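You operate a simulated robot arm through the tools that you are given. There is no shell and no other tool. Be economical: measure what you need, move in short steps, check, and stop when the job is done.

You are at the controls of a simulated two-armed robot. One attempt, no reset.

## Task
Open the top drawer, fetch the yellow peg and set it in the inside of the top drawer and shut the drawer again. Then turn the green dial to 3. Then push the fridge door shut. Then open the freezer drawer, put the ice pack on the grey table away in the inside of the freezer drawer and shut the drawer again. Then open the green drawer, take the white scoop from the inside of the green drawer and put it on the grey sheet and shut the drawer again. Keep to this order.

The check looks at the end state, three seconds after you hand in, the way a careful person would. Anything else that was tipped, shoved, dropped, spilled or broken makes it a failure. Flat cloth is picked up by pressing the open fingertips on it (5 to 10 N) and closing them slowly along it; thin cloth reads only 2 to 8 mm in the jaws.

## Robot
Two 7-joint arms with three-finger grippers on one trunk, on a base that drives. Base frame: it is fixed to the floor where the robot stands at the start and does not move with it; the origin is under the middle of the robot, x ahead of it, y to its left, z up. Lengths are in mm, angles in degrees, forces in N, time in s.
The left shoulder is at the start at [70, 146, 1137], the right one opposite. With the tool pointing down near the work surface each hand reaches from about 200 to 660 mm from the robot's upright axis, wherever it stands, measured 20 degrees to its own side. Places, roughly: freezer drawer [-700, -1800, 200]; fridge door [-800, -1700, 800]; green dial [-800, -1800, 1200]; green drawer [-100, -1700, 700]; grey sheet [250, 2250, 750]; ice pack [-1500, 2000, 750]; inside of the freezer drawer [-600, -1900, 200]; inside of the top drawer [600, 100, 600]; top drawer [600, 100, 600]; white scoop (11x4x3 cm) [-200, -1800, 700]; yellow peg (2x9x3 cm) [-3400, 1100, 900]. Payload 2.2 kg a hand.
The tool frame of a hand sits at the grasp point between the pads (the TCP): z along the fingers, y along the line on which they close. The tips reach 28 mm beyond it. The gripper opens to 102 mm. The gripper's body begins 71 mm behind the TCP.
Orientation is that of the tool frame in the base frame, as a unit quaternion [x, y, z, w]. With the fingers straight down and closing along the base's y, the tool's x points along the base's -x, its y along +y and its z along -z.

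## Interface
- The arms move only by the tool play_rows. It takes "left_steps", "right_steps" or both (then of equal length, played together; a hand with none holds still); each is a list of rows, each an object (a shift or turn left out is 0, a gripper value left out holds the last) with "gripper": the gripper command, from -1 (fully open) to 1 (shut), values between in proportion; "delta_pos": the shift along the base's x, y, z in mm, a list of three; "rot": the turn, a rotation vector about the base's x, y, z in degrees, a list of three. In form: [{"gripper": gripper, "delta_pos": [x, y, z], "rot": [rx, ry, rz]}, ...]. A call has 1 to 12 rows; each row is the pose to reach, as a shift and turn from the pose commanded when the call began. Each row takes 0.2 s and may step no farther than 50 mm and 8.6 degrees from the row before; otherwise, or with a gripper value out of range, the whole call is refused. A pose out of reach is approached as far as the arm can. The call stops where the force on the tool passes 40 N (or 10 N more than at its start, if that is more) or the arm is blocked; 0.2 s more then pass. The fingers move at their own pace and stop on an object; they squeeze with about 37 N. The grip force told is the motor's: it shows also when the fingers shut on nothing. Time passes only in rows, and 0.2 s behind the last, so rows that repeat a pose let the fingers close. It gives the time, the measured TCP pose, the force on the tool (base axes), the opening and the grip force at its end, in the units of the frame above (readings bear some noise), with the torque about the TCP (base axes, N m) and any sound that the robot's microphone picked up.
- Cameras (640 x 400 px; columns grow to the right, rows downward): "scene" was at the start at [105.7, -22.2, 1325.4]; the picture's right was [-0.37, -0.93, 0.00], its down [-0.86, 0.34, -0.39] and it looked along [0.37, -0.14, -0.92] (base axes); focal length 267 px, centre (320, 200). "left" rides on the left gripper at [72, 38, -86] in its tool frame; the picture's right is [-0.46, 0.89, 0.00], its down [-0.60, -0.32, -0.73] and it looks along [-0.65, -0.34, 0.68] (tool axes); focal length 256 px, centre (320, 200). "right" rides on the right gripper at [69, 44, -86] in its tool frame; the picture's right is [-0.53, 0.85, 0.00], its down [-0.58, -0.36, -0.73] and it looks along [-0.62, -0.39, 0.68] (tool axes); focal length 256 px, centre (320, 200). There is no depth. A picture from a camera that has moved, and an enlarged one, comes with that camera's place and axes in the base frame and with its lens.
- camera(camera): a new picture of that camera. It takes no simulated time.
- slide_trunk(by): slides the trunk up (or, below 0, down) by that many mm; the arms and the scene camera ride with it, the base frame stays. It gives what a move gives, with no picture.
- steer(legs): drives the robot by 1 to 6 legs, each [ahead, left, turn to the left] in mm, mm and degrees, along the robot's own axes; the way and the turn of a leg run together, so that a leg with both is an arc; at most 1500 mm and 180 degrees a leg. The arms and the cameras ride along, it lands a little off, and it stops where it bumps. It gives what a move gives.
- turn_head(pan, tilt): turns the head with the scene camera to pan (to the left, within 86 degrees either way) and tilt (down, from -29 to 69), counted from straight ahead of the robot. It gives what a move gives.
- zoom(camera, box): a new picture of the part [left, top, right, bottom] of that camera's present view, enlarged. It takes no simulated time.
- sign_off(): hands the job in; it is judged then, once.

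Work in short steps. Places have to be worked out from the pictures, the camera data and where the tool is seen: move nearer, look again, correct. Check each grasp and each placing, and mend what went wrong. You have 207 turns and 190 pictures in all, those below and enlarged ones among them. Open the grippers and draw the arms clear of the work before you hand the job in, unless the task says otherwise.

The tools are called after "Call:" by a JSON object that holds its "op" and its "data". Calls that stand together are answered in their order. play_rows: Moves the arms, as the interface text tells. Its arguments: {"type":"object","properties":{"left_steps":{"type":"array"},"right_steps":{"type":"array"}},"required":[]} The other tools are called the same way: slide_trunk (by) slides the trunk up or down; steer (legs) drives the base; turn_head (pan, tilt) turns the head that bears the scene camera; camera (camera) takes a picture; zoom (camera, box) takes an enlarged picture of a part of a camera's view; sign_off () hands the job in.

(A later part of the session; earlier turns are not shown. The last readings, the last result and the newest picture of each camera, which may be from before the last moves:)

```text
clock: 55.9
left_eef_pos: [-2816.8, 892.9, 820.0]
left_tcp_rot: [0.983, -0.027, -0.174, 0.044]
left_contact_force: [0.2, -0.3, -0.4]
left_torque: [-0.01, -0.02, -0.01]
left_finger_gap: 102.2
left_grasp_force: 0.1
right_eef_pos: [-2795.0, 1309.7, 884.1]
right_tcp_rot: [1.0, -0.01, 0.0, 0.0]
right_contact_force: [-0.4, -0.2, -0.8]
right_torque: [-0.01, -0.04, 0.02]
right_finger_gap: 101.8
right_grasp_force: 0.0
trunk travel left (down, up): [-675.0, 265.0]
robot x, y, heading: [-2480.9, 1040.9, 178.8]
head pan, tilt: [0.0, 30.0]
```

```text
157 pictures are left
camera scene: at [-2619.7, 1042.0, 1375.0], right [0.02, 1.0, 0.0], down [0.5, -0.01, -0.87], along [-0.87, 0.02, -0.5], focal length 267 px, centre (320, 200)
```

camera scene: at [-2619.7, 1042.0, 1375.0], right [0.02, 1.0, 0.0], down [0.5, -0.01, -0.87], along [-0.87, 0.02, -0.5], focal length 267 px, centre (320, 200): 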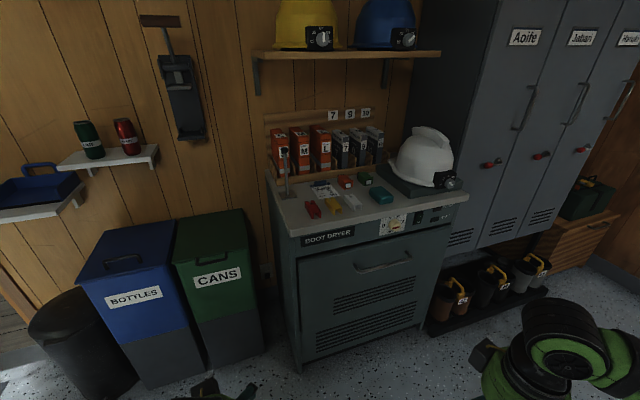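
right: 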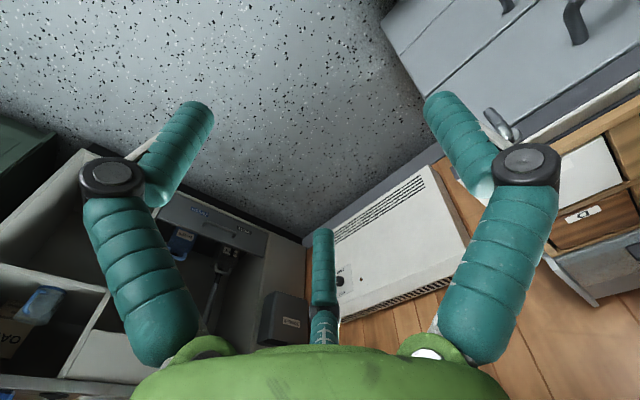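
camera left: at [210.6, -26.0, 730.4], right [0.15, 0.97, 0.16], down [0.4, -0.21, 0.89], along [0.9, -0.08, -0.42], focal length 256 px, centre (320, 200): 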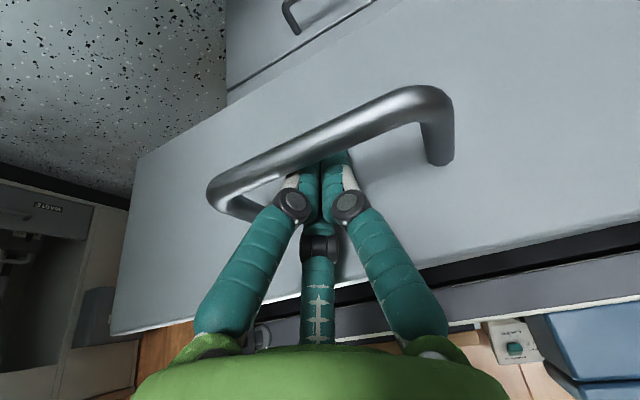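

Cabinet top edge is turned ~19.6°; peg at about (-3416,1105,~905). I raise the trunk 200 mm so hands clear the top, then drive up facing it squarely.

Call:
{"op": "slide_trunk", "data": {"by": 200}}

Call:
{"op": "steer", "data": {"legs": [[300, -120, 0], [0, 0, 20.8], [110, 0, 0]]}}

Call:
{"op": "turn_head", "data": {"pan": 0, "tilt": 50}}

Call:
{"op": "camera", "data": {"camera": "scene"}}

Call:
{"op": "camera", "data": {"camera": "right"}}

```text
clock: 58.1
left_eef_pos: [-2816.3, 893.4, 1020.7]
left_tcp_rot: [0.983, -0.026, -0.174, 0.044]
left_contact_force: [0.6, -0.6, -0.2]
left_torque: [0.01, 0.0, -0.04]
left_finger_gap: 102.1
left_grasp_force: 0.1
right_eef_pos: [-2793.7, 1309.9, 1085.0]
right_tcp_rot: [1.0, -0.01, 0.0, 0.0]
right_contact_force: [-0.1, -0.8, -0.1]
right_torque: [-0.02, -0.02, -0.02]
right_finger_gap: 101.8
right_grasp_force: 0.2
trunk travel left (down, up): [-875.0, 65.0]
robot x, y, heading: [-2479.8, 1048.8, 178.7]
head pan, tilt: [0.0, 30.0]
```

```text
clock: 62.1
left_eef_pos: [-3135.2, 868.2, 1021.9]
left_tcp_rot: [0.971, 0.157, -0.164, 0.075]
left_contact_force: [-0.1, -0.5, 0.7]
left_torque: [0.02, -0.01, -0.01]
left_finger_gap: 102.0
left_grasp_force: 0.1
right_eef_pos: [-3265.7, 1265.3, 1085.2]
right_tcp_rot: [0.985, 0.175, -0.001, 0.0]
right_contact_force: [0.6, 0.0, 0.4]
right_torque: [0.01, 0.01, -0.01]
right_finger_gap: 101.8
right_grasp_force: 0.1
trunk travel left (down, up): [-875.0, 65.0]
robot x, y, heading: [-2877.2, 1127.5, -159.7]
head pan, tilt: [0.0, 30.0]
```

```text
clock: 63.0
left_eef_pos: [-3137.1, 868.4, 1021.1]
left_tcp_rot: [0.972, 0.155, -0.162, 0.075]
left_contact_force: [0.5, -0.5, 0.7]
left_torque: [0.0, -0.03, 0.02]
left_finger_gap: 101.8
left_grasp_force: 0.2
right_eef_pos: [-3267.6, 1264.6, 1084.1]
right_tcp_rot: [0.984, 0.176, 0.001, -0.001]
right_contact_force: [-0.1, 1.2, -0.2]
right_torque: [-0.02, -0.01, 0.05]
right_finger_gap: 102.0
right_grasp_force: 0.1
trunk travel left (down, up): [-875.0, 65.0]
robot x, y, heading: [-2874.9, 1128.2, -159.7]
head pan, tilt: [0.0, 50.0]
```

```text
156 pictures are left
camera scene: at [-2996.4, 1083.2, 1545.4], right [-0.35, 0.94, 0.0], down [0.72, 0.26, -0.64], along [-0.6, -0.22, -0.77], focal length 267 px, centre (320, 200)
```

scene: 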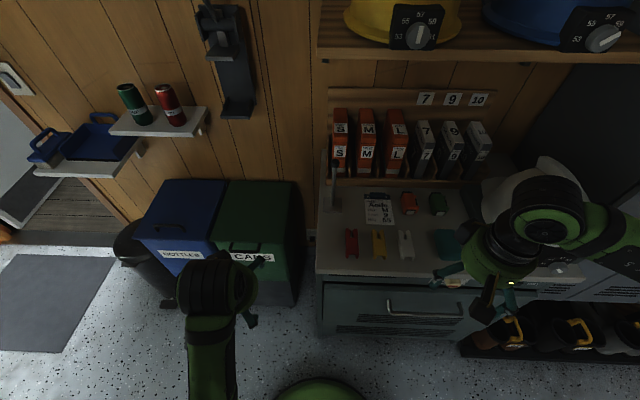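

```text
155 pictures are left
camera right: at [-3188.3, 1248.6, 1171.7], right [-0.21, -0.98, 0.0], down [-0.67, 0.14, 0.73], along [-0.71, 0.15, -0.68], focal length 256 px, centre (320, 200)
```

right: 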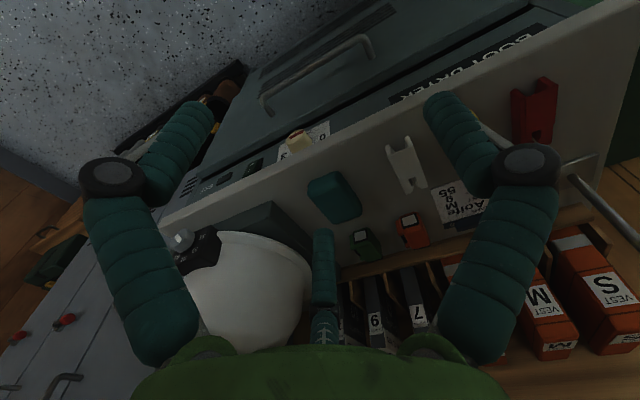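

Peg at about (-3407,1102), lying along the reach direction between a red and a white peg. I move the right hand above it at z≈1000 with a 45 mm opening and look closely.

Call:
{"op": "play_rows", "data": {"right_steps": [{"gripper": 0.12, "delta_pos": [-28, -32, 0]}, {"delta_pos": [-56, -65, -10]}, {"delta_pos": [-84, -97, -30]}, {"delta_pos": [-112, -130, -60]}, {"delta_pos": [-140, -162, -84]}, {"delta_pos": [-140, -162, -84]}]}}

Call:
{"op": "camera", "data": {"camera": "right"}}

Call:
{"op": "zoom", "data": {"camera": "scene", "box": [320, 170, 480, 280]}}

```text
refused: row 4 steps farther than a row can; nothing moved
```

```text
154 pictures are left
camera right: at [-3188.3, 1248.6, 1171.7], right [-0.21, -0.98, 0.0], down [-0.67, 0.14, 0.73], along [-0.71, 0.15, -0.68], focal length 256 px, centre (320, 200)
```

right: 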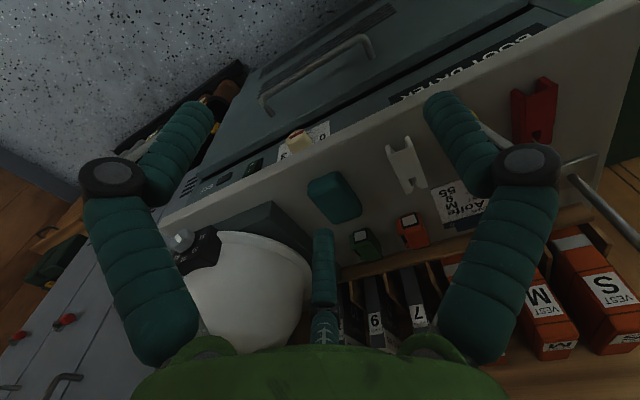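

```text
3.64 times, centred on (400, 225) of scene
camera zoom: at [-2996.4, 1083.2, 1545.4], right [-0.35, 0.94, 0.0], down [0.72, 0.26, -0.64], along [-0.6, -0.22, -0.77], focal length 972 px, centre (29, 109)
```

zoom: 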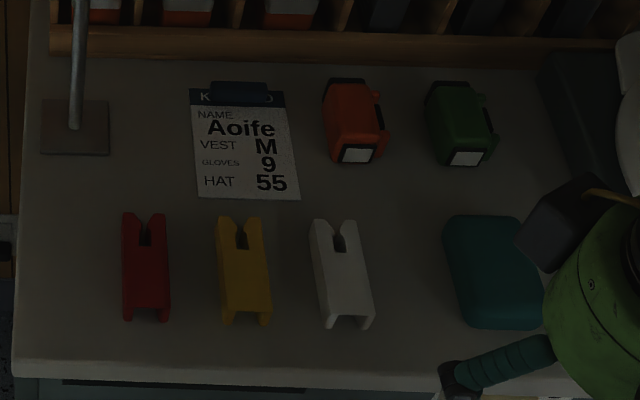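

One step was too long; I redo it with smaller ones. The zoom puts the peg centre at (-3406,1105), axis along my forward direction.

Call:
{"op": "play_rows", "data": {"right_steps": [{"gripper": 0.12, "delta_pos": [-28, -32, 0]}, {"delta_pos": [-56, -64, -5]}, {"delta_pos": [-84, -96, -25]}, {"delta_pos": [-110, -127, -50]}, {"delta_pos": [-138, -159, -70]}, {"delta_pos": [-138, -159, -84]}, {"delta_pos": [-138, -159, -84]}]}}

Call:
{"op": "camera", "data": {"camera": "right"}}

Call:
{"op": "zoom", "data": {"camera": "scene", "box": [320, 150, 480, 260]}}

```text
clock: 64.6
left_eef_pos: [-3136.6, 869.5, 1019.6]
left_tcp_rot: [0.971, 0.156, -0.163, 0.076]
left_contact_force: [0.1, -0.3, 0.2]
left_torque: [-0.06, 0.02, -0.02]
left_finger_gap: 102.1
left_grasp_force: 0.0
right_eef_pos: [-3406.2, 1107.1, 999.4]
right_tcp_rot: [0.985, 0.175, 0.0, 0.0]
right_contact_force: [-0.3, 0.3, 0.1]
right_torque: [0.01, 0.01, 0.02]
right_finger_gap: 44.7
right_grasp_force: 0.0
trunk travel left (down, up): [-875.0, 65.0]
robot x, y, heading: [-2880.6, 1126.5, -159.9]
head pan, tilt: [0.0, 50.0]
```

```text
152 pictures are left
camera right: at [-3325.5, 1091.2, 1086.4], right [-0.21, -0.98, 0.0], down [-0.67, 0.14, 0.73], along [-0.71, 0.15, -0.68], focal length 256 px, centre (320, 200)
```

right: 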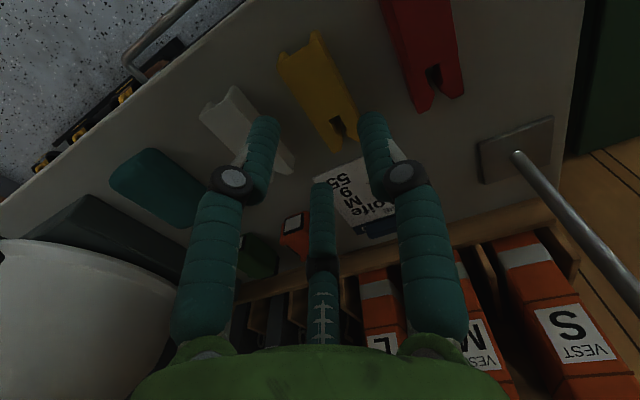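

```text
3.64 times, centred on (400, 205) of scene
camera zoom: at [-2995.3, 1083.7, 1545.4], right [-0.35, 0.94, 0.0], down [0.72, 0.26, -0.64], along [-0.6, -0.22, -0.77], focal length 972 px, centre (29, 182)
```

zoom: 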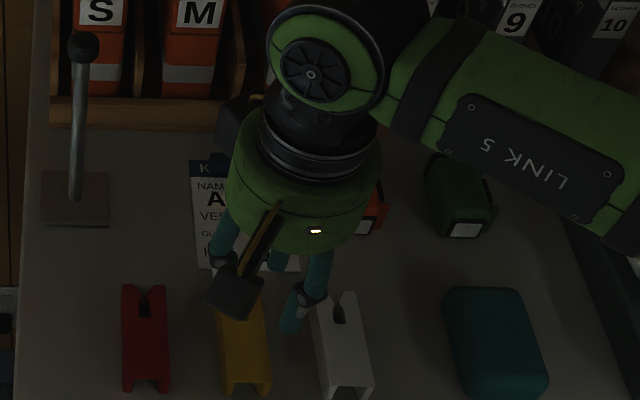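

Both cameras agree that the peg centre is right under the TCP. I descend slowly, watching for contact from that third finger with the peg's top.

Call:
{"op": "play_rows", "data": {"right_steps": [{"delta_pos": [3, -1, -20]}, {"delta_pos": [3, -1, -38]}, {"delta_pos": [3, -1, -46]}, {"delta_pos": [3, -1, -52]}, {"delta_pos": [3, -1, -58]}, {"delta_pos": [3, -1, -64]}, {"delta_pos": [3, -1, -68]}]}}

Call:
{"op": "camera", "data": {"camera": "right"}}

```text
clock: 66.2
left_eef_pos: [-3136.4, 868.1, 1021.5]
left_tcp_rot: [0.971, 0.155, -0.163, 0.075]
left_contact_force: [0.7, 0.6, 0.2]
left_torque: [-0.04, -0.01, -0.02]
left_finger_gap: 102.0
left_grasp_force: 0.0
right_eef_pos: [-3402.5, 1104.9, 931.4]
right_tcp_rot: [0.985, 0.174, 0.001, -0.001]
right_contact_force: [0.4, 0.1, -1.0]
right_torque: [0.0, 0.0, 0.01]
right_finger_gap: 44.9
right_grasp_force: 0.1
trunk travel left (down, up): [-875.0, 65.0]
robot x, y, heading: [-2875.2, 1127.8, -159.9]
head pan, tilt: [0.0, 50.0]
```

```text
150 pictures are left
camera right: at [-3322.8, 1089.3, 1019.3], right [-0.21, -0.98, 0.0], down [-0.67, 0.14, 0.73], along [-0.71, 0.15, -0.68], focal length 256 px, centre (320, 200)
```

right: 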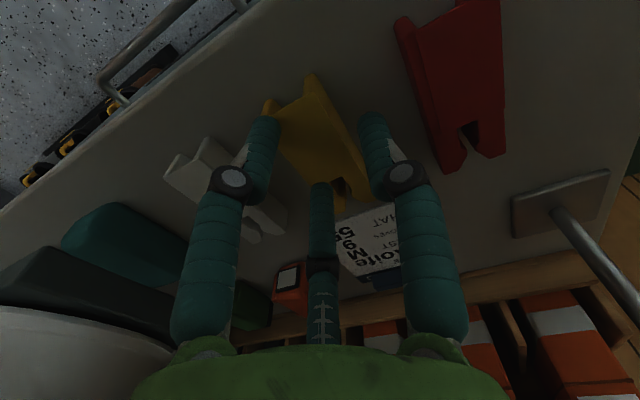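

No contact yet. I go lower in small steps to TCP z≈917.

Call:
{"op": "play_rows", "data": {"right_steps": [{"delta_pos": [0, 0, -5]}, {"delta_pos": [0, 0, -9]}, {"delta_pos": [0, 0, -13]}]}}

Call:
{"op": "camera", "data": {"camera": "right"}}

```text
clock: 67.1
left_eef_pos: [-3133.6, 870.1, 1022.1]
left_tcp_rot: [0.971, 0.156, -0.164, 0.075]
left_contact_force: [0.9, 0.7, 0.2]
left_torque: [-0.02, -0.03, -0.01]
left_finger_gap: 101.9
left_grasp_force: 0.2
right_eef_pos: [-3404.9, 1101.9, 927.1]
right_tcp_rot: [0.984, 0.175, -0.008, 0.003]
right_contact_force: [7.0, 2.8, 26.7]
right_torque: [0.77, -0.61, -0.12]
right_finger_gap: 52.2
right_grasp_force: 5.2
trunk travel left (down, up): [-875.0, 65.0]
robot x, y, heading: [-2876.2, 1128.6, -159.6]
head pan, tilt: [0.0, 50.0]
stopped in row 3 (right hand): the force on the tool passed its limit at 41 N (the readings are from after the stop); the commanded pose is now the measured one
```

```text
149 pictures are left
camera right: at [-3323.7, 1087.4, 1014.1], right [-0.21, -0.98, 0.01], down [-0.66, 0.15, 0.74], along [-0.72, 0.15, -0.67], focal length 256 px, centre (320, 200)
```

right: 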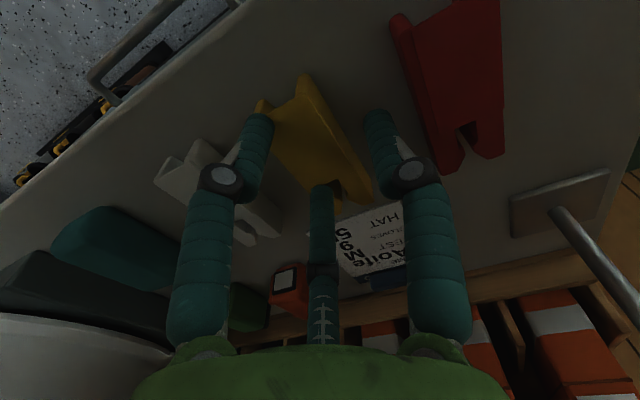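

Contact matches fingertips reaching the tabletop (z 890); the third finger met nothing. At TCP 927 the tips are well down beside the peg, so I close.

Call:
{"op": "play_rows", "data": {"right_steps": [{"gripper": 0.4, "delta_pos": [1, 1, -3]}, {"gripper": 1, "delta_pos": [1, 1, -3]}, {"gripper": 1, "delta_pos": [1, 1, -3]}, {"gripper": 1, "delta_pos": [1, 1, -3]}]}}

Call:
{"op": "camera", "data": {"camera": "right"}}

```text
clock: 67.6
left_eef_pos: [-3131.9, 870.6, 1021.2]
left_tcp_rot: [0.971, 0.156, -0.165, 0.076]
left_contact_force: [-1.2, -0.4, -0.1]
left_torque: [0.0, 0.01, 0.01]
left_finger_gap: 101.8
left_grasp_force: 0.1
right_eef_pos: [-3406.0, 1105.5, 927.7]
right_tcp_rot: [0.985, 0.173, -0.008, 0.004]
right_contact_force: [10.6, 7.5, 26.5]
right_torque: [0.42, -0.54, -0.03]
right_finger_gap: 1.9
right_grasp_force: 31.1
trunk travel left (down, up): [-875.0, 65.0]
robot x, y, heading: [-2876.2, 1128.7, -159.9]
head pan, tilt: [0.0, 50.0]
stopped in row 2 (right hand): the force on the tool passed its limit at 42 N (the readings are from after the stop); the commanded pose is now the measured one
```

```text
148 pictures are left
camera right: at [-3324.3, 1090.1, 1013.3], right [-0.21, -0.98, 0.01], down [-0.66, 0.15, 0.74], along [-0.73, 0.15, -0.67], focal length 256 px, centre (320, 200)
```

right: 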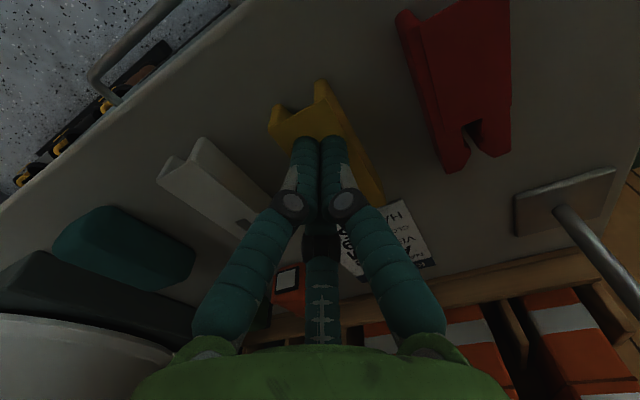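

The fingers shut on nothing, resting on the peg's top: the peg is lower than I believed. I'll touch the tabletop in front of the peg with the shut fingertips to measure its height.

Call:
{"op": "play_rows", "data": {"right_steps": [{"delta_pos": [0, 0, 30]}, {"delta_pos": [37, 13, 30]}, {"delta_pos": [74, 27, 28]}, {"delta_pos": [74, 27, 10]}, {"delta_pos": [74, 27, 2]}, {"delta_pos": [74, 27, -5]}, {"delta_pos": [74, 27, -11]}, {"delta_pos": [74, 27, -17]}, {"delta_pos": [74, 27, -23]}, {"delta_pos": [74, 27, -29]}, {"delta_pos": [74, 27, -35]}]}}

Call:
{"op": "zoom", "data": {"camera": "scene", "box": [320, 170, 480, 280]}}

Call:
{"op": "camera", "data": {"camera": "right"}}

```text
clock: 69.7
left_eef_pos: [-3132.4, 870.2, 1023.0]
left_tcp_rot: [0.971, 0.155, -0.165, 0.077]
left_contact_force: [0.0, 0.2, 0.2]
left_torque: [0.01, -0.04, 0.01]
left_finger_gap: 101.9
left_grasp_force: 0.0
right_eef_pos: [-3334.9, 1130.1, 904.8]
right_tcp_rot: [0.985, 0.174, -0.014, 0.003]
right_contact_force: [13.6, 9.6, 28.5]
right_torque: [0.46, 0.02, -0.18]
right_finger_gap: 1.9
right_grasp_force: 31.4
trunk travel left (down, up): [-875.0, 65.0]
robot x, y, heading: [-2879.2, 1128.8, -159.7]
head pan, tilt: [0.0, 50.0]
stopped in row 10 (right hand): the force on the tool passed its limit at 48 N (the readings are from after the stop); the commanded pose is now the measured one
```

```text
3.64 times, centred on (400, 225) of scene
camera zoom: at [-2989.4, 1085.7, 1546.3], right [-0.34, 0.94, 0.0], down [0.72, 0.26, -0.65], along [-0.61, -0.22, -0.76], focal length 972 px, centre (29, 109)
```

zoom: 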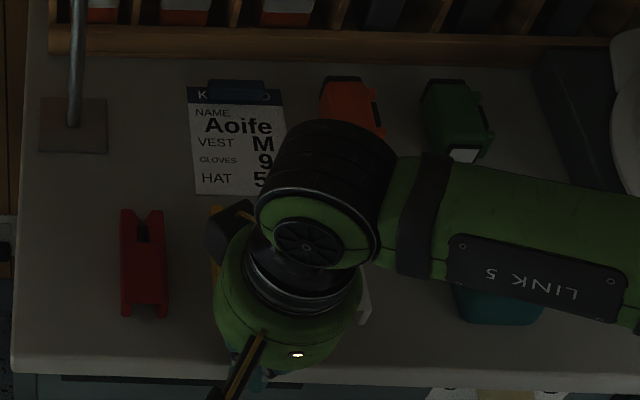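

```text
146 pictures are left
camera right: at [-3252.3, 1115.8, 990.4], right [-0.21, -0.98, 0.02], down [-0.65, 0.15, 0.75], along [-0.73, 0.15, -0.67], focal length 256 px, centre (320, 200)
```

right: 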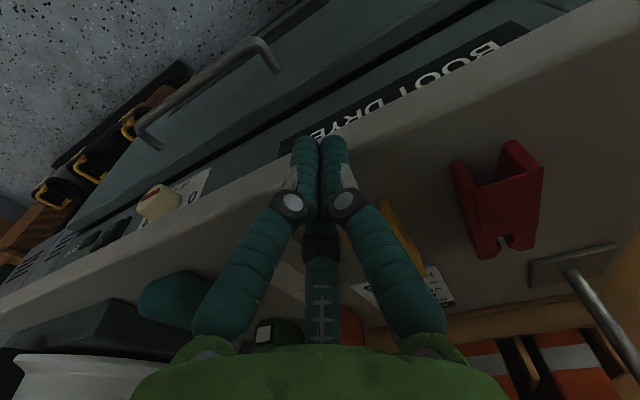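

Tabletop contact gives tip height ≈876, so the peg spans z≈876–900 and lies near (-3412,1107). I rise, open to 62 mm and hover above it to re-check the peg.

Call:
{"op": "play_rows", "data": {"right_steps": [{"delta_pos": [0, 0, 40]}, {"delta_pos": [-20, -6, 60], "gripper": -0.2}, {"delta_pos": [-60, -17, 60]}, {"delta_pos": [-77, -23, 60]}, {"delta_pos": [-77, -23, 60]}]}}

Call:
{"op": "camera", "data": {"camera": "right"}}

Call:
{"op": "zoom", "data": {"camera": "scene", "box": [320, 170, 480, 280]}}

```text
clock: 70.9
left_eef_pos: [-3135.9, 870.3, 1020.3]
left_tcp_rot: [0.971, 0.156, -0.163, 0.076]
left_contact_force: [0.5, 0.2, 0.6]
left_torque: [-0.04, 0.0, 0.0]
left_finger_gap: 101.9
left_grasp_force: 0.0
right_eef_pos: [-3414.9, 1108.0, 961.4]
right_tcp_rot: [0.985, 0.174, -0.015, 0.004]
right_contact_force: [0.0, 0.2, 0.3]
right_torque: [-0.04, 0.02, 0.02]
right_finger_gap: 61.1
right_grasp_force: 0.0
trunk travel left (down, up): [-875.0, 65.0]
robot x, y, heading: [-2876.0, 1130.3, -159.8]
head pan, tilt: [0.0, 50.0]
```

```text
145 pictures are left
camera right: at [-3333.8, 1092.1, 1046.2], right [-0.21, -0.98, 0.02], down [-0.65, 0.15, 0.75], along [-0.73, 0.15, -0.67], focal length 256 px, centre (320, 200)
```

right: 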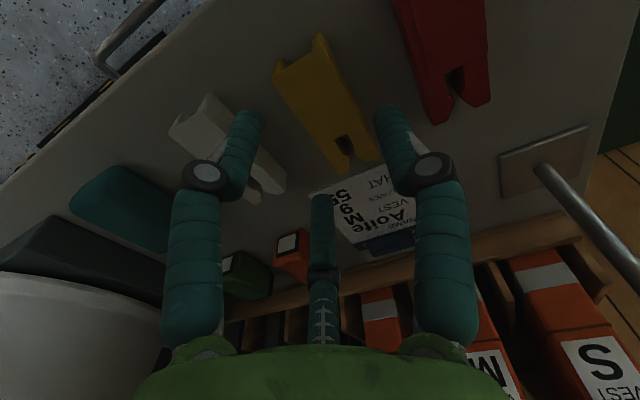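

```text
3.64 times, centred on (400, 225) of scene
camera zoom: at [-2993.8, 1084.8, 1545.6], right [-0.34, 0.94, 0.0], down [0.72, 0.26, -0.64], along [-0.6, -0.22, -0.77], focal length 972 px, centre (29, 109)
```

zoom: 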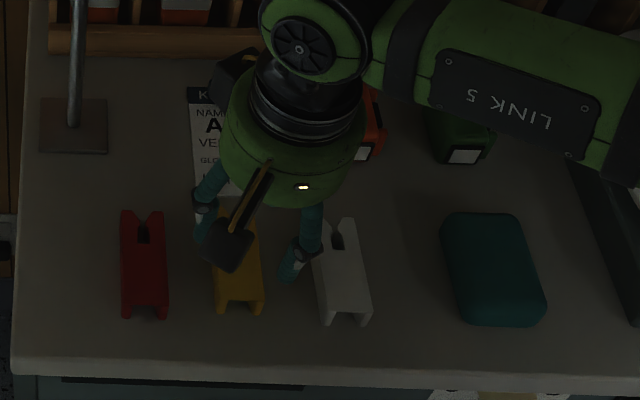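

Peg centre now (-3414,1102). I shift 5 mm and lower to TCP≈908 in steps.

Call:
{"op": "play_rows", "data": {"right_steps": [{"delta_pos": [0, -5, -15]}, {"delta_pos": [0, -5, -27]}, {"delta_pos": [0, -5, -35]}, {"delta_pos": [0, -5, -41]}, {"delta_pos": [0, -5, -46]}, {"delta_pos": [0, -5, -50]}]}}

Call:
{"op": "camera", "data": {"camera": "right"}}

```text
clock: 72.3
left_eef_pos: [-3134.1, 868.7, 1022.5]
left_tcp_rot: [0.971, 0.156, -0.163, 0.076]
left_contact_force: [-1.3, -0.5, -0.5]
left_torque: [-0.03, 0.0, 0.01]
left_finger_gap: 101.7
left_grasp_force: 0.1
right_eef_pos: [-3418.9, 1104.2, 916.2]
right_tcp_rot: [0.985, 0.172, -0.02, 0.005]
right_contact_force: [-11.5, 5.0, 27.6]
right_torque: [0.14, 1.37, -0.12]
right_finger_gap: 82.1
right_grasp_force: 13.5
trunk travel left (down, up): [-875.0, 65.0]
robot x, y, heading: [-2874.4, 1130.9, -159.6]
head pan, tilt: [0.0, 50.0]
```

```text
143 pictures are left
camera right: at [-3336.1, 1087.9, 1000.4], right [-0.22, -0.98, 0.03], down [-0.64, 0.16, 0.75], along [-0.74, 0.15, -0.66], focal length 256 px, centre (320, 200)
```

right: 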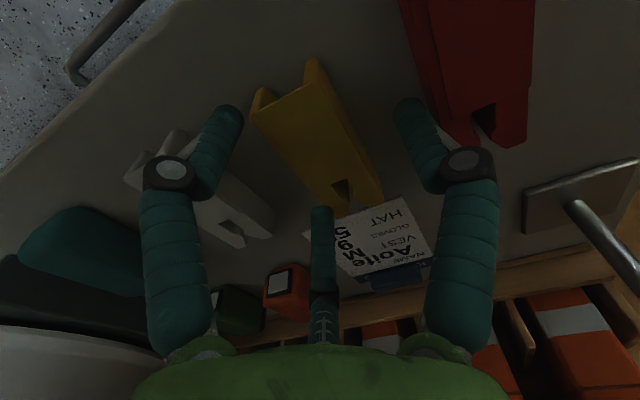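

The torque shows the contact 36 mm ahead: the third finger landing on the peg's inner end, so this is really a three-jaw hand. I'll rise and shift ~22 mm forward so the third finger drops beyond the peg's end and the side pair flank its middle.

Call:
{"op": "play_rows", "data": {"right_steps": [{"gripper": -0.2, "delta_pos": [0, 0, 25]}, {"delta_pos": [0, -2, 45], "rot": [1, -2.2, 0]}, {"delta_pos": [-16, -10, 45], "rot": [1, -2.2, 0]}, {"delta_pos": [-16, -10, 45], "rot": [1, -2.2, 0]}]}}

Call:
{"op": "camera", "data": {"camera": "right"}}

Call:
{"op": "zoom", "data": {"camera": "scene", "box": [320, 170, 480, 280]}}

```text
clock: 73.3
left_eef_pos: [-3135.9, 868.3, 1021.0]
left_tcp_rot: [0.971, 0.156, -0.163, 0.076]
left_contact_force: [0.2, 0.4, 0.4]
left_torque: [0.01, -0.01, -0.02]
left_finger_gap: 101.8
left_grasp_force: 0.1
right_eef_pos: [-3432.0, 1093.0, 956.1]
right_tcp_rot: [0.985, 0.174, 0.008, -0.001]
right_contact_force: [0.0, -0.5, 0.9]
right_torque: [0.02, 0.03, 0.03]
right_finger_gap: 61.6
right_grasp_force: 0.1
trunk travel left (down, up): [-875.0, 65.0]
robot x, y, heading: [-2875.2, 1129.6, -159.8]
head pan, tilt: [0.0, 50.0]
```

```text
142 pictures are left
camera right: at [-3354.0, 1076.9, 1043.4], right [-0.21, -0.98, -0.01], down [-0.68, 0.14, 0.72], along [-0.7, 0.16, -0.69], focal length 256 px, centre (320, 200)
```

right: 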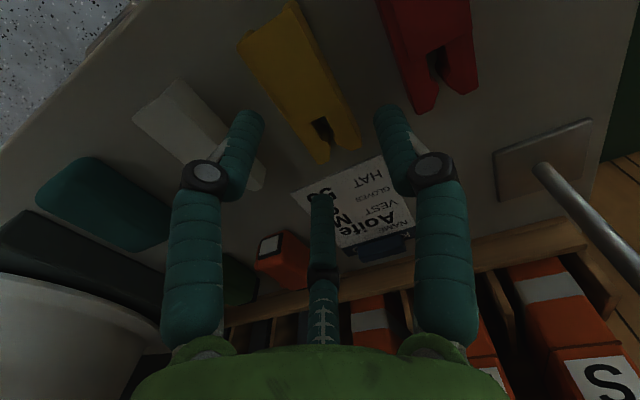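

```text
3.64 times, centred on (400, 225) of scene
camera zoom: at [-2995.1, 1084.2, 1545.4], right [-0.34, 0.94, 0.0], down [0.72, 0.26, -0.64], along [-0.6, -0.22, -0.77], focal length 972 px, centre (29, 109)
```

zoom: 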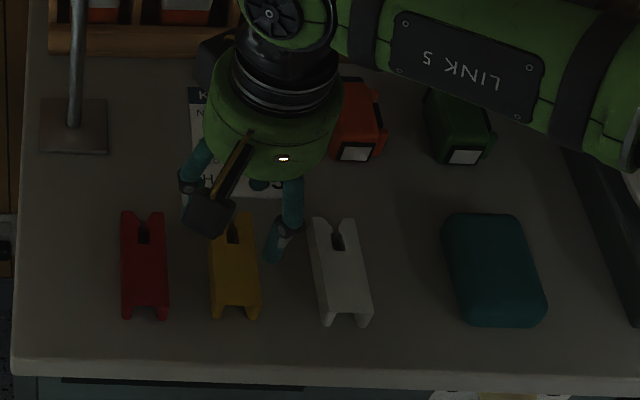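

Lateral alignment is good and the peg's end is ~25 mm ahead of the TCP. I add 4 mm forward and descend to TCP≈908.

Call:
{"op": "play_rows", "data": {"right_steps": [{"delta_pos": [-4, -1.5, -15]}, {"delta_pos": [-4, -1.5, -27]}, {"delta_pos": [-4, -1.5, -35]}, {"delta_pos": [-4, -1.5, -40]}, {"delta_pos": [-4, -1.5, -44]}, {"delta_pos": [-4, -1.5, -47]}]}}

Call:
{"op": "camera", "data": {"camera": "right"}}

```text
clock: 74.7
left_eef_pos: [-3135.1, 869.8, 1020.0]
left_tcp_rot: [0.971, 0.155, -0.163, 0.076]
left_contact_force: [0.8, 0.3, -0.5]
left_torque: [-0.02, -0.02, 0.02]
left_finger_gap: 102.0
left_grasp_force: 0.1
right_eef_pos: [-3433.7, 1089.0, 910.1]
right_tcp_rot: [0.985, 0.174, 0.007, -0.001]
right_contact_force: [0.7, 0.2, 0.3]
right_torque: [-0.03, -0.02, 0.02]
right_finger_gap: 61.3
right_grasp_force: 0.1
trunk travel left (down, up): [-875.0, 65.0]
robot x, y, heading: [-2878.9, 1128.9, -159.9]
head pan, tilt: [0.0, 50.0]
```

```text
140 pictures are left
camera right: at [-3355.6, 1073.0, 998.0], right [-0.21, -0.98, -0.01], down [-0.68, 0.14, 0.72], along [-0.71, 0.16, -0.69], focal length 256 px, centre (320, 200)
```

right: 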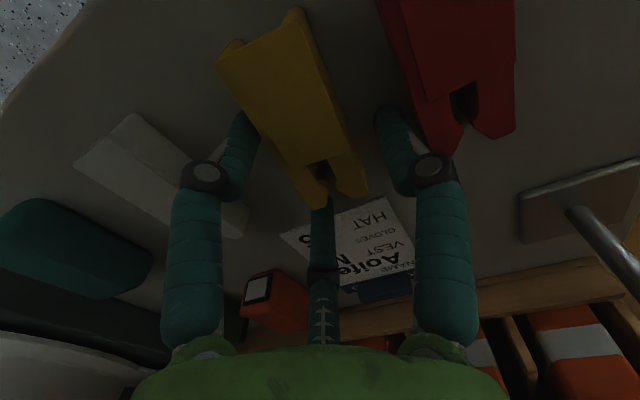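

No contact this time; the peg sits between the pair with the third finger beyond its end. Closing now.

Call:
{"op": "play_rows", "data": {"right_steps": [{"gripper": 0.2, "delta_pos": [0, 0, 0]}, {"gripper": 0.6, "delta_pos": [0, 0, 0]}, {"gripper": 1, "delta_pos": [0, 0, 0]}, {"gripper": 1, "delta_pos": [0, 0, 0]}, {"gripper": 1, "delta_pos": [0, 0, 15]}, {"gripper": 1, "delta_pos": [0, 0, 45]}]}}

Call:
{"op": "camera", "data": {"camera": "right"}}

```text
clock: 76.1
left_eef_pos: [-3136.5, 868.3, 1021.2]
left_tcp_rot: [0.971, 0.156, -0.164, 0.076]
left_contact_force: [-0.4, -0.3, 0.4]
left_torque: [0.0, 0.02, 0.04]
left_finger_gap: 102.3
left_grasp_force: 0.0
right_eef_pos: [-3436.5, 1088.8, 954.5]
right_tcp_rot: [0.985, 0.174, 0.007, -0.001]
right_contact_force: [-0.2, 1.0, -0.4]
right_torque: [0.03, 0.05, 0.0]
right_finger_gap: 39.8
right_grasp_force: 36.7
trunk travel left (down, up): [-875.0, 65.0]
robot x, y, heading: [-2879.1, 1128.6, -159.8]
head pan, tilt: [0.0, 50.0]
```

```text
139 pictures are left
camera right: at [-3357.2, 1072.1, 1042.3], right [-0.21, -0.98, -0.01], down [-0.68, 0.14, 0.72], along [-0.71, 0.16, -0.69], focal length 256 px, centre (320, 200)
```

right: 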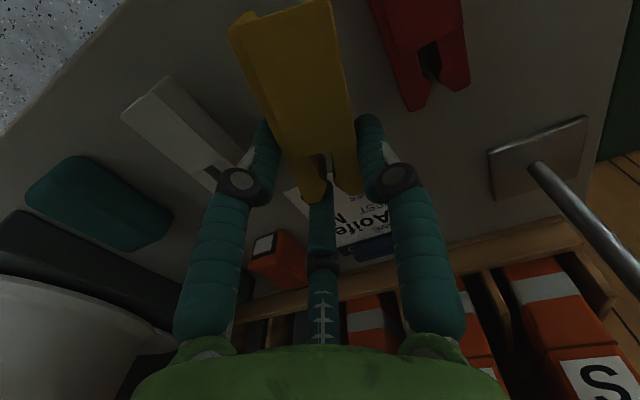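

Gripped and lifted cleanly (gap 39.8, 36.7 N). I raise it further and drive back to the drawer by the clear route.

Call:
{"op": "play_rows", "data": {"right_steps": [{"gripper": 1, "delta_pos": [20, 8, 40]}, {"gripper": 1, "delta_pos": [50, 18, 80]}, {"gripper": 1, "delta_pos": [95, 34, 90]}]}}

Call:
{"op": "steer", "data": {"legs": [[-450, 0, 0], [517, 1400, 0], [0, 0, 160], [1450, -130, 0], [300, 0, 0]]}}

Call:
{"op": "camera", "data": {"camera": "scene"}}

```text
refused: row 2 steps farther than a row can; nothing moved
```

```text
clock: 101.0
left_eef_pos: [-354.4, -48.2, 1021.8]
left_tcp_rot: [-0.01, 0.984, 0.051, 0.172]
left_contact_force: [-1.0, 0.2, 0.6]
left_torque: [0.02, 0.01, 0.02]
left_finger_gap: 102.0
left_grasp_force: 0.0
right_eef_pos: [-133.1, -347.1, 955.5]
right_tcp_rot: [-0.025, 1.0, -0.001, -0.007]
right_contact_force: [-0.5, -0.5, 1.1]
right_torque: [0.01, -0.02, 0.05]
right_finger_gap: 38.8
right_grasp_force: 37.0
trunk travel left (down, up): [-875.0, 65.0]
robot x, y, heading: [-678.2, -219.0, 2.8]
head pan, tilt: [0.0, 50.0]
```

```text
138 pictures are left
camera scene: at [-551.9, -214.0, 1545.7], right [0.05, -1.0, 0.0], down [-0.76, -0.04, -0.64], along [0.64, 0.03, -0.77], focal length 267 px, centre (320, 200)
```

scene: 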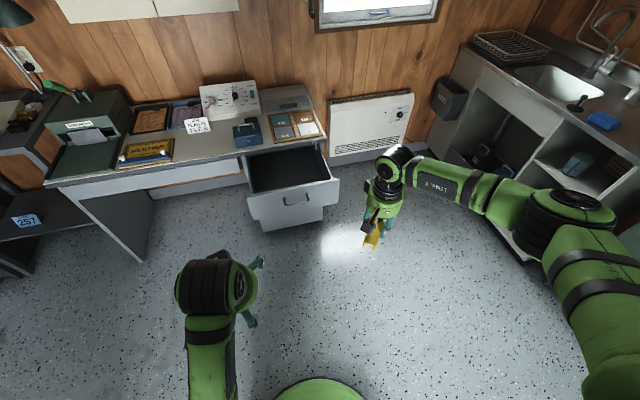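

The peg survived the drive (the raise was refused for step size, noted). I move the robot to face the drawer with the right hand over its interior.

Call:
{"op": "steer", "data": {"legs": [[439, 151, 0], [0, 0, 14.7]]}}

Call:
{"op": "camera", "data": {"camera": "scene"}}

Call:
{"op": "camera", "data": {"camera": "right"}}

```text
clock: 104.7
left_eef_pos: [19.5, 198.5, 1020.8]
left_tcp_rot: [-0.133, 0.975, 0.072, 0.164]
left_contact_force: [0.0, -0.1, 0.3]
left_torque: [-0.02, -0.04, 0.02]
left_finger_gap: 101.9
left_grasp_force: 0.0
right_eef_pos: [310.0, -34.2, 952.7]
right_tcp_rot: [-0.152, 0.988, -0.001, -0.007]
right_contact_force: [1.1, -0.1, -0.9]
right_torque: [-0.02, 0.04, 0.01]
right_finger_gap: 38.5
right_grasp_force: 36.9
trunk travel left (down, up): [-875.0, 65.0]
robot x, y, heading: [-248.7, -49.1, 17.9]
head pan, tilt: [0.0, 50.0]
```

```text
137 pictures are left
camera scene: at [-128.1, -12.8, 1545.4], right [0.3, -0.95, 0.0], down [-0.73, -0.23, -0.64], along [0.61, 0.19, -0.77], focal length 267 px, centre (320, 200)
```

scene: 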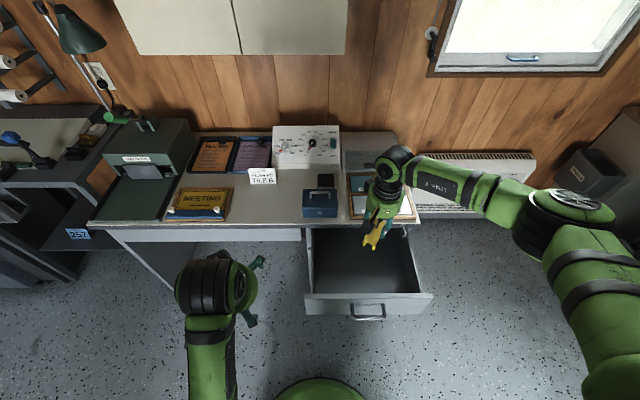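

```text
136 pictures are left
camera right: at [232.5, -12.5, 1041.7], right [0.26, 0.97, -0.01], down [0.67, -0.17, 0.72], along [0.7, -0.19, -0.69], focal length 256 px, centre (320, 200)
```

right: 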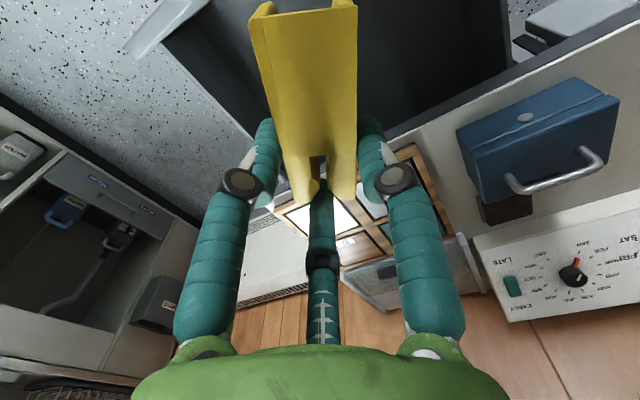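

The hand is above the drawer interior. I shift it slightly, lower the trunk by 200 mm, and look again.

Call:
{"op": "play_rows", "data": {"right_steps": [{"gripper": 1, "delta_pos": [20, 6, 0]}]}}

Call:
{"op": "slide_trunk", "data": {"by": -190}}

Call:
{"op": "camera", "data": {"camera": "right"}}

Call:
{"op": "camera", "data": {"camera": "scene"}}

```text
clock: 105.0
left_eef_pos: [20.9, 198.9, 1020.3]
left_tcp_rot: [-0.134, 0.975, 0.071, 0.164]
left_contact_force: [-0.4, 0.8, -0.2]
left_torque: [-0.02, 0.01, 0.02]
left_finger_gap: 101.9
left_grasp_force: 0.0
right_eef_pos: [329.7, -28.4, 954.1]
right_tcp_rot: [-0.151, 0.988, -0.002, -0.007]
right_contact_force: [-0.4, -0.9, -0.1]
right_torque: [-0.01, -0.01, -0.01]
right_finger_gap: 38.9
right_grasp_force: 36.8
trunk travel left (down, up): [-875.0, 65.0]
robot x, y, heading: [-253.7, -49.2, 17.3]
head pan, tilt: [0.0, 50.0]
```

```text
clock: 107.1
left_eef_pos: [20.2, 196.8, 831.1]
left_tcp_rot: [-0.133, 0.975, 0.072, 0.165]
left_contact_force: [1.0, 0.3, 0.0]
left_torque: [0.01, -0.03, -0.03]
left_finger_gap: 101.9
left_grasp_force: 0.1
right_eef_pos: [328.9, -29.8, 764.5]
right_tcp_rot: [-0.151, 0.989, -0.001, -0.008]
right_contact_force: [0.2, -0.6, 0.1]
right_torque: [0.02, 0.0, 0.01]
right_finger_gap: 39.0
right_grasp_force: 37.2
trunk travel left (down, up): [-685.0, 255.0]
robot x, y, heading: [-251.3, -51.2, 17.6]
head pan, tilt: [0.0, 50.0]
```

```text
135 pictures are left
camera right: at [251.5, -6.6, 852.2], right [0.26, 0.97, -0.01], down [0.67, -0.17, 0.72], along [0.7, -0.19, -0.69], focal length 256 px, centre (320, 200)
```

right: 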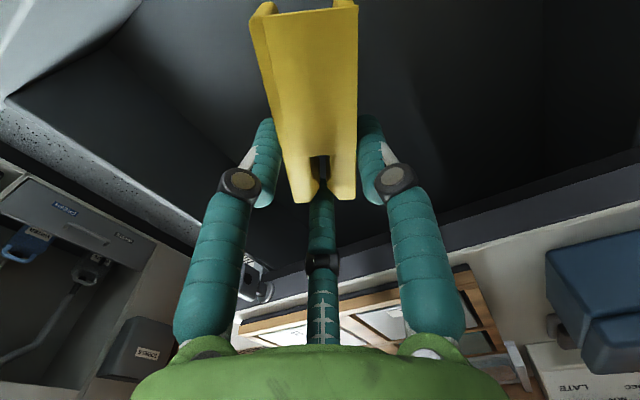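

```text
134 pictures are left
camera scene: at [-128.7, -12.3, 1355.5], right [0.3, -0.95, 0.0], down [-0.73, -0.23, -0.64], along [0.61, 0.19, -0.77], focal length 267 px, centre (320, 200)
```

scene: 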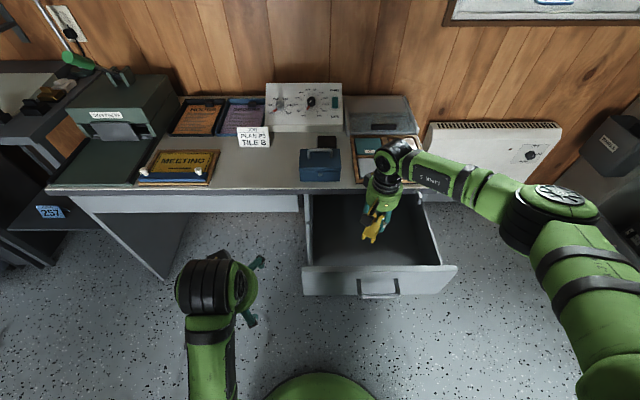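

The peg is over the drawer's interior with clearance all round. I lower in steps until it meets the bottom.

Call:
{"op": "play_rows", "data": {"right_steps": [{"delta_pos": [-5, -2, -20]}, {"delta_pos": [-5, -2, -40]}, {"delta_pos": [-5, -2, -55]}, {"delta_pos": [-5, -2, -70]}, {"delta_pos": [-5, -2, -82]}, {"delta_pos": [-5, -2, -92]}, {"delta_pos": [-5, -2, -100]}, {"delta_pos": [-5, -2, -107]}, {"delta_pos": [-5, -2, -114]}, {"delta_pos": [-5, -2, -120]}]}}

Call:
{"op": "camera", "data": {"camera": "right"}}

```text
clock: 109.3
left_eef_pos: [20.0, 198.9, 830.6]
left_tcp_rot: [-0.133, 0.975, 0.071, 0.165]
left_contact_force: [0.3, 0.1, -0.2]
left_torque: [-0.02, -0.01, 0.04]
left_finger_gap: 101.9
left_grasp_force: 0.1
right_eef_pos: [324.7, -31.2, 642.9]
right_tcp_rot: [-0.152, 0.988, -0.002, -0.007]
right_contact_force: [-0.7, 0.6, -0.9]
right_torque: [-0.02, 0.01, -0.01]
right_finger_gap: 38.8
right_grasp_force: 37.2
trunk travel left (down, up): [-685.0, 255.0]
robot x, y, heading: [-249.9, -51.3, 17.7]
head pan, tilt: [0.0, 50.0]
```

```text
133 pictures are left
camera right: at [246.8, -8.3, 732.1], right [0.26, 0.97, -0.01], down [0.67, -0.17, 0.72], along [0.7, -0.19, -0.69], focal length 256 px, centre (320, 200)
```

right: 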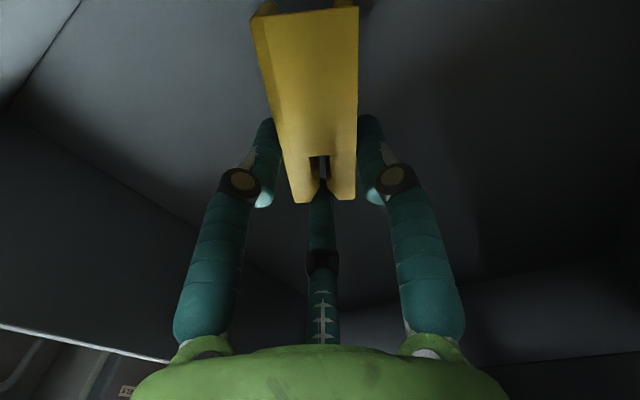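

Still no contact at TCP 643; I continue in small steps.

Call:
{"op": "play_rows", "data": {"right_steps": [{"delta_pos": [0, 0, -7]}, {"delta_pos": [0, 0, -14]}, {"delta_pos": [0, 0, -20]}, {"delta_pos": [0, 0, -26]}, {"delta_pos": [0, 0, -32]}, {"delta_pos": [0, 0, -38]}, {"delta_pos": [0, 0, -44]}]}}

Call:
{"op": "camera", "data": {"camera": "right"}}

```text
clock: 110.9
left_eef_pos: [19.6, 198.4, 830.7]
left_tcp_rot: [-0.133, 0.975, 0.072, 0.165]
left_contact_force: [0.2, 0.3, 0.0]
left_torque: [0.03, 0.01, -0.01]
left_finger_gap: 102.3
left_grasp_force: 0.1
right_eef_pos: [317.8, -34.4, 608.8]
right_tcp_rot: [-0.152, 0.988, -0.001, -0.007]
right_contact_force: [0.1, -0.7, -0.6]
right_torque: [0.02, -0.03, 0.01]
right_finger_gap: 38.7
right_grasp_force: 36.7
right hand out of reach, approached as far as the arm can: row 5, 6, 7
trunk travel left (down, up): [-685.0, 255.0]
robot x, y, heading: [-249.4, -48.9, 17.7]
head pan, tilt: [0.0, 50.0]
```

```text
132 pictures are left
camera right: at [240.0, -11.4, 696.3], right [0.26, 0.97, -0.01], down [0.67, -0.17, 0.72], along [0.7, -0.19, -0.69], focal length 256 px, centre (320, 200)
```

right: 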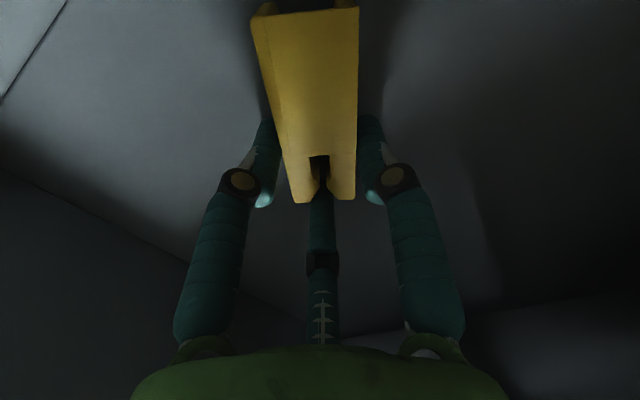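

The arm is at its reach; I lower the trunk 60 mm while raising the hand the same, by first raising the hand 40 mm.

Call:
{"op": "play_rows", "data": {"right_steps": [{"delta_pos": [0, 0, 25]}, {"delta_pos": [2, 1, 50]}]}}

Call:
{"op": "slide_trunk", "data": {"by": -55}}

Call:
{"op": "play_rows", "data": {"right_steps": [{"delta_pos": [0, 0, -6]}, {"delta_pos": [0, 0, -12]}, {"delta_pos": [0, 0, -17]}, {"delta_pos": [0, 0, -22]}, {"delta_pos": [0, 0, -27]}, {"delta_pos": [0, 0, -32]}, {"delta_pos": [0, 0, -37]}]}}

```text
clock: 111.5
left_eef_pos: [20.0, 198.5, 831.3]
left_tcp_rot: [-0.134, 0.975, 0.073, 0.165]
left_contact_force: [-0.7, -0.4, 0.4]
left_torque: [-0.02, 0.02, 0.02]
left_finger_gap: 101.8
left_grasp_force: 0.0
right_eef_pos: [318.0, -34.4, 608.4]
right_tcp_rot: [-0.151, 0.988, -0.001, -0.007]
right_contact_force: [-0.4, 0.3, 0.7]
right_torque: [0.02, 0.0, 0.04]
right_finger_gap: 38.6
right_grasp_force: 36.4
right hand out of reach, approached as far as the arm can: row 1, 2
trunk travel left (down, up): [-685.0, 255.0]
robot x, y, heading: [-252.2, -46.0, 17.4]
head pan, tilt: [0.0, 50.0]
```

```text
clock: 112.0
left_eef_pos: [17.8, 197.6, 819.1]
left_tcp_rot: [-0.134, 0.975, 0.072, 0.165]
left_contact_force: [-0.1, 0.2, -0.8]
left_torque: [-0.01, -0.01, 0.0]
left_finger_gap: 102.0
left_grasp_force: 0.1
right_eef_pos: [326.3, -31.3, 603.6]
right_tcp_rot: [-0.152, 0.988, 0.0, 0.001]
right_contact_force: [-0.4, 1.2, 17.6]
right_torque: [-0.04, 0.25, 0.0]
right_finger_gap: 38.8
right_grasp_force: 36.8
trunk travel left (down, up): [-673.0, 267.0]
robot x, y, heading: [-253.4, -52.9, 17.5]
head pan, tilt: [0.0, 50.0]
stopped: the force on the tool passed its limit at 44 N (the readings are from after the stop); the commanded pose is now the measured one
```

```text
clock: 112.5
left_eef_pos: [19.4, 197.3, 818.8]
left_tcp_rot: [-0.134, 0.974, 0.071, 0.166]
left_contact_force: [0.2, -0.3, 0.1]
left_torque: [0.01, 0.04, -0.01]
left_finger_gap: 102.1
left_grasp_force: 0.1
right_eef_pos: [326.4, -31.7, 603.3]
right_tcp_rot: [-0.151, 0.989, 0.001, 0.006]
right_contact_force: [-0.3, 0.1, 27.6]
right_torque: [-0.42, 0.75, -0.01]
right_finger_gap: 39.0
right_grasp_force: 37.1
right hand out of reach, approached as far as the arm can: row 1, 2
trunk travel left (down, up): [-673.0, 267.0]
robot x, y, heading: [-249.6, -47.0, 17.4]
head pan, tilt: [0.0, 50.0]
stopped in row 2 (right hand): the force on the tool passed its limit at 47 N (the readings are from after the stop); the commanded pose is now the measured one
```

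The peg has met the drawer bottom (27 N up). I open the fingers and rise.

Call:
{"op": "play_rows", "data": {"right_steps": [{"gripper": -0.3}, {"gripper": -0.3}, {"gripper": -0.3}, {"delta_pos": [0, 0, 20]}, {"delta_pos": [0, 0, 50]}, {"delta_pos": [0, 0, 90]}, {"delta_pos": [0, 0, 130]}, {"delta_pos": [-10, -3, 170]}, {"delta_pos": [-10, -3, 210]}]}}

Call:
{"op": "camera", "data": {"camera": "right"}}

```text
clock: 113.9
left_eef_pos: [18.3, 197.1, 819.9]
left_tcp_rot: [-0.134, 0.974, 0.072, 0.166]
left_contact_force: [-0.2, 0.0, 0.7]
left_torque: [0.0, 0.04, 0.03]
left_finger_gap: 102.3
left_grasp_force: 0.1
right_eef_pos: [296.0, -49.9, 615.1]
right_tcp_rot: [-0.176, 0.98, -0.059, -0.076]
right_contact_force: [-0.2, 0.4, 0.0]
right_torque: [0.05, -0.05, -0.02]
right_finger_gap: 70.4
right_grasp_force: 0.5
right hand out of reach, approached as far as the arm can: row 4, 5, 6
trunk travel left (down, up): [-673.0, 267.0]
robot x, y, heading: [-251.7, -49.9, 17.6]
head pan, tilt: [0.0, 50.0]
stopped in row 7 (right hand): the force on the tool passed its limit at 150 N (the readings are from after the stop); the commanded pose is now the measured one
```

```text
131 pictures are left
camera right: at [228.2, -19.0, 709.7], right [0.2, 0.97, -0.17], down [0.76, -0.04, 0.65], along [0.62, -0.25, -0.74], focal length 256 px, centre (320, 200)
```

right: 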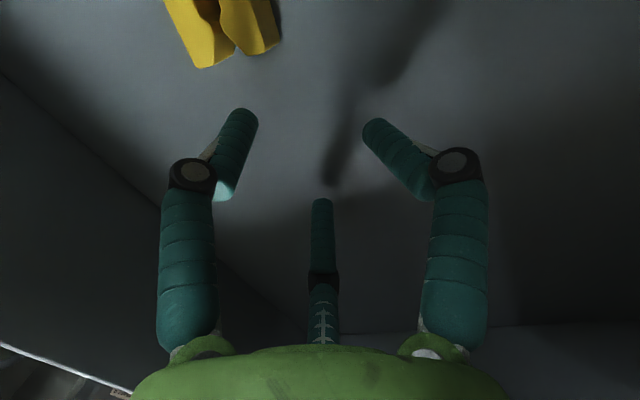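

The arm was at a limit and swung; the peg lies flat in the drawer. I lift straight out with the trunk instead.

Call:
{"op": "slide_trunk", "data": {"by": 220}}

Call:
{"op": "camera", "data": {"camera": "scene"}}

```text
clock: 116.2
left_eef_pos: [20.0, 198.4, 1037.9]
left_tcp_rot: [-0.133, 0.975, 0.071, 0.165]
left_contact_force: [-0.1, 0.7, 0.4]
left_torque: [0.0, 0.01, -0.04]
left_finger_gap: 101.9
left_grasp_force: 0.1
right_eef_pos: [297.1, -51.2, 833.6]
right_tcp_rot: [-0.174, 0.98, -0.06, -0.078]
right_contact_force: [-0.6, 0.0, 0.6]
right_torque: [0.0, -0.01, -0.03]
right_finger_gap: 66.2
right_grasp_force: 0.2
trunk travel left (down, up): [-893.0, 47.0]
robot x, y, heading: [-249.0, -47.3, 17.6]
head pan, tilt: [0.0, 50.0]
```

```text
130 pictures are left
camera scene: at [-127.9, -12.2, 1562.9], right [0.3, -0.95, 0.0], down [-0.73, -0.23, -0.64], along [0.61, 0.19, -0.77], focal length 267 px, centre (320, 200)
```

scene: 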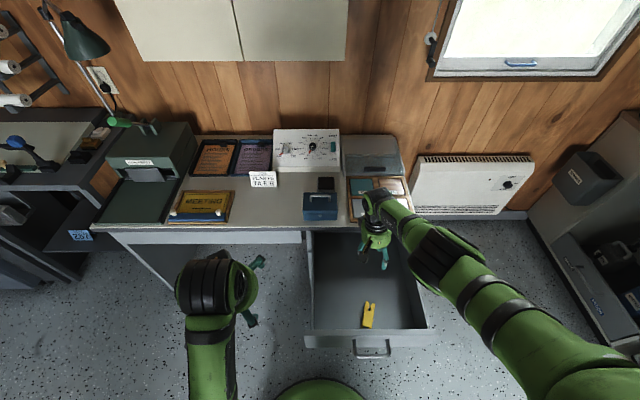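

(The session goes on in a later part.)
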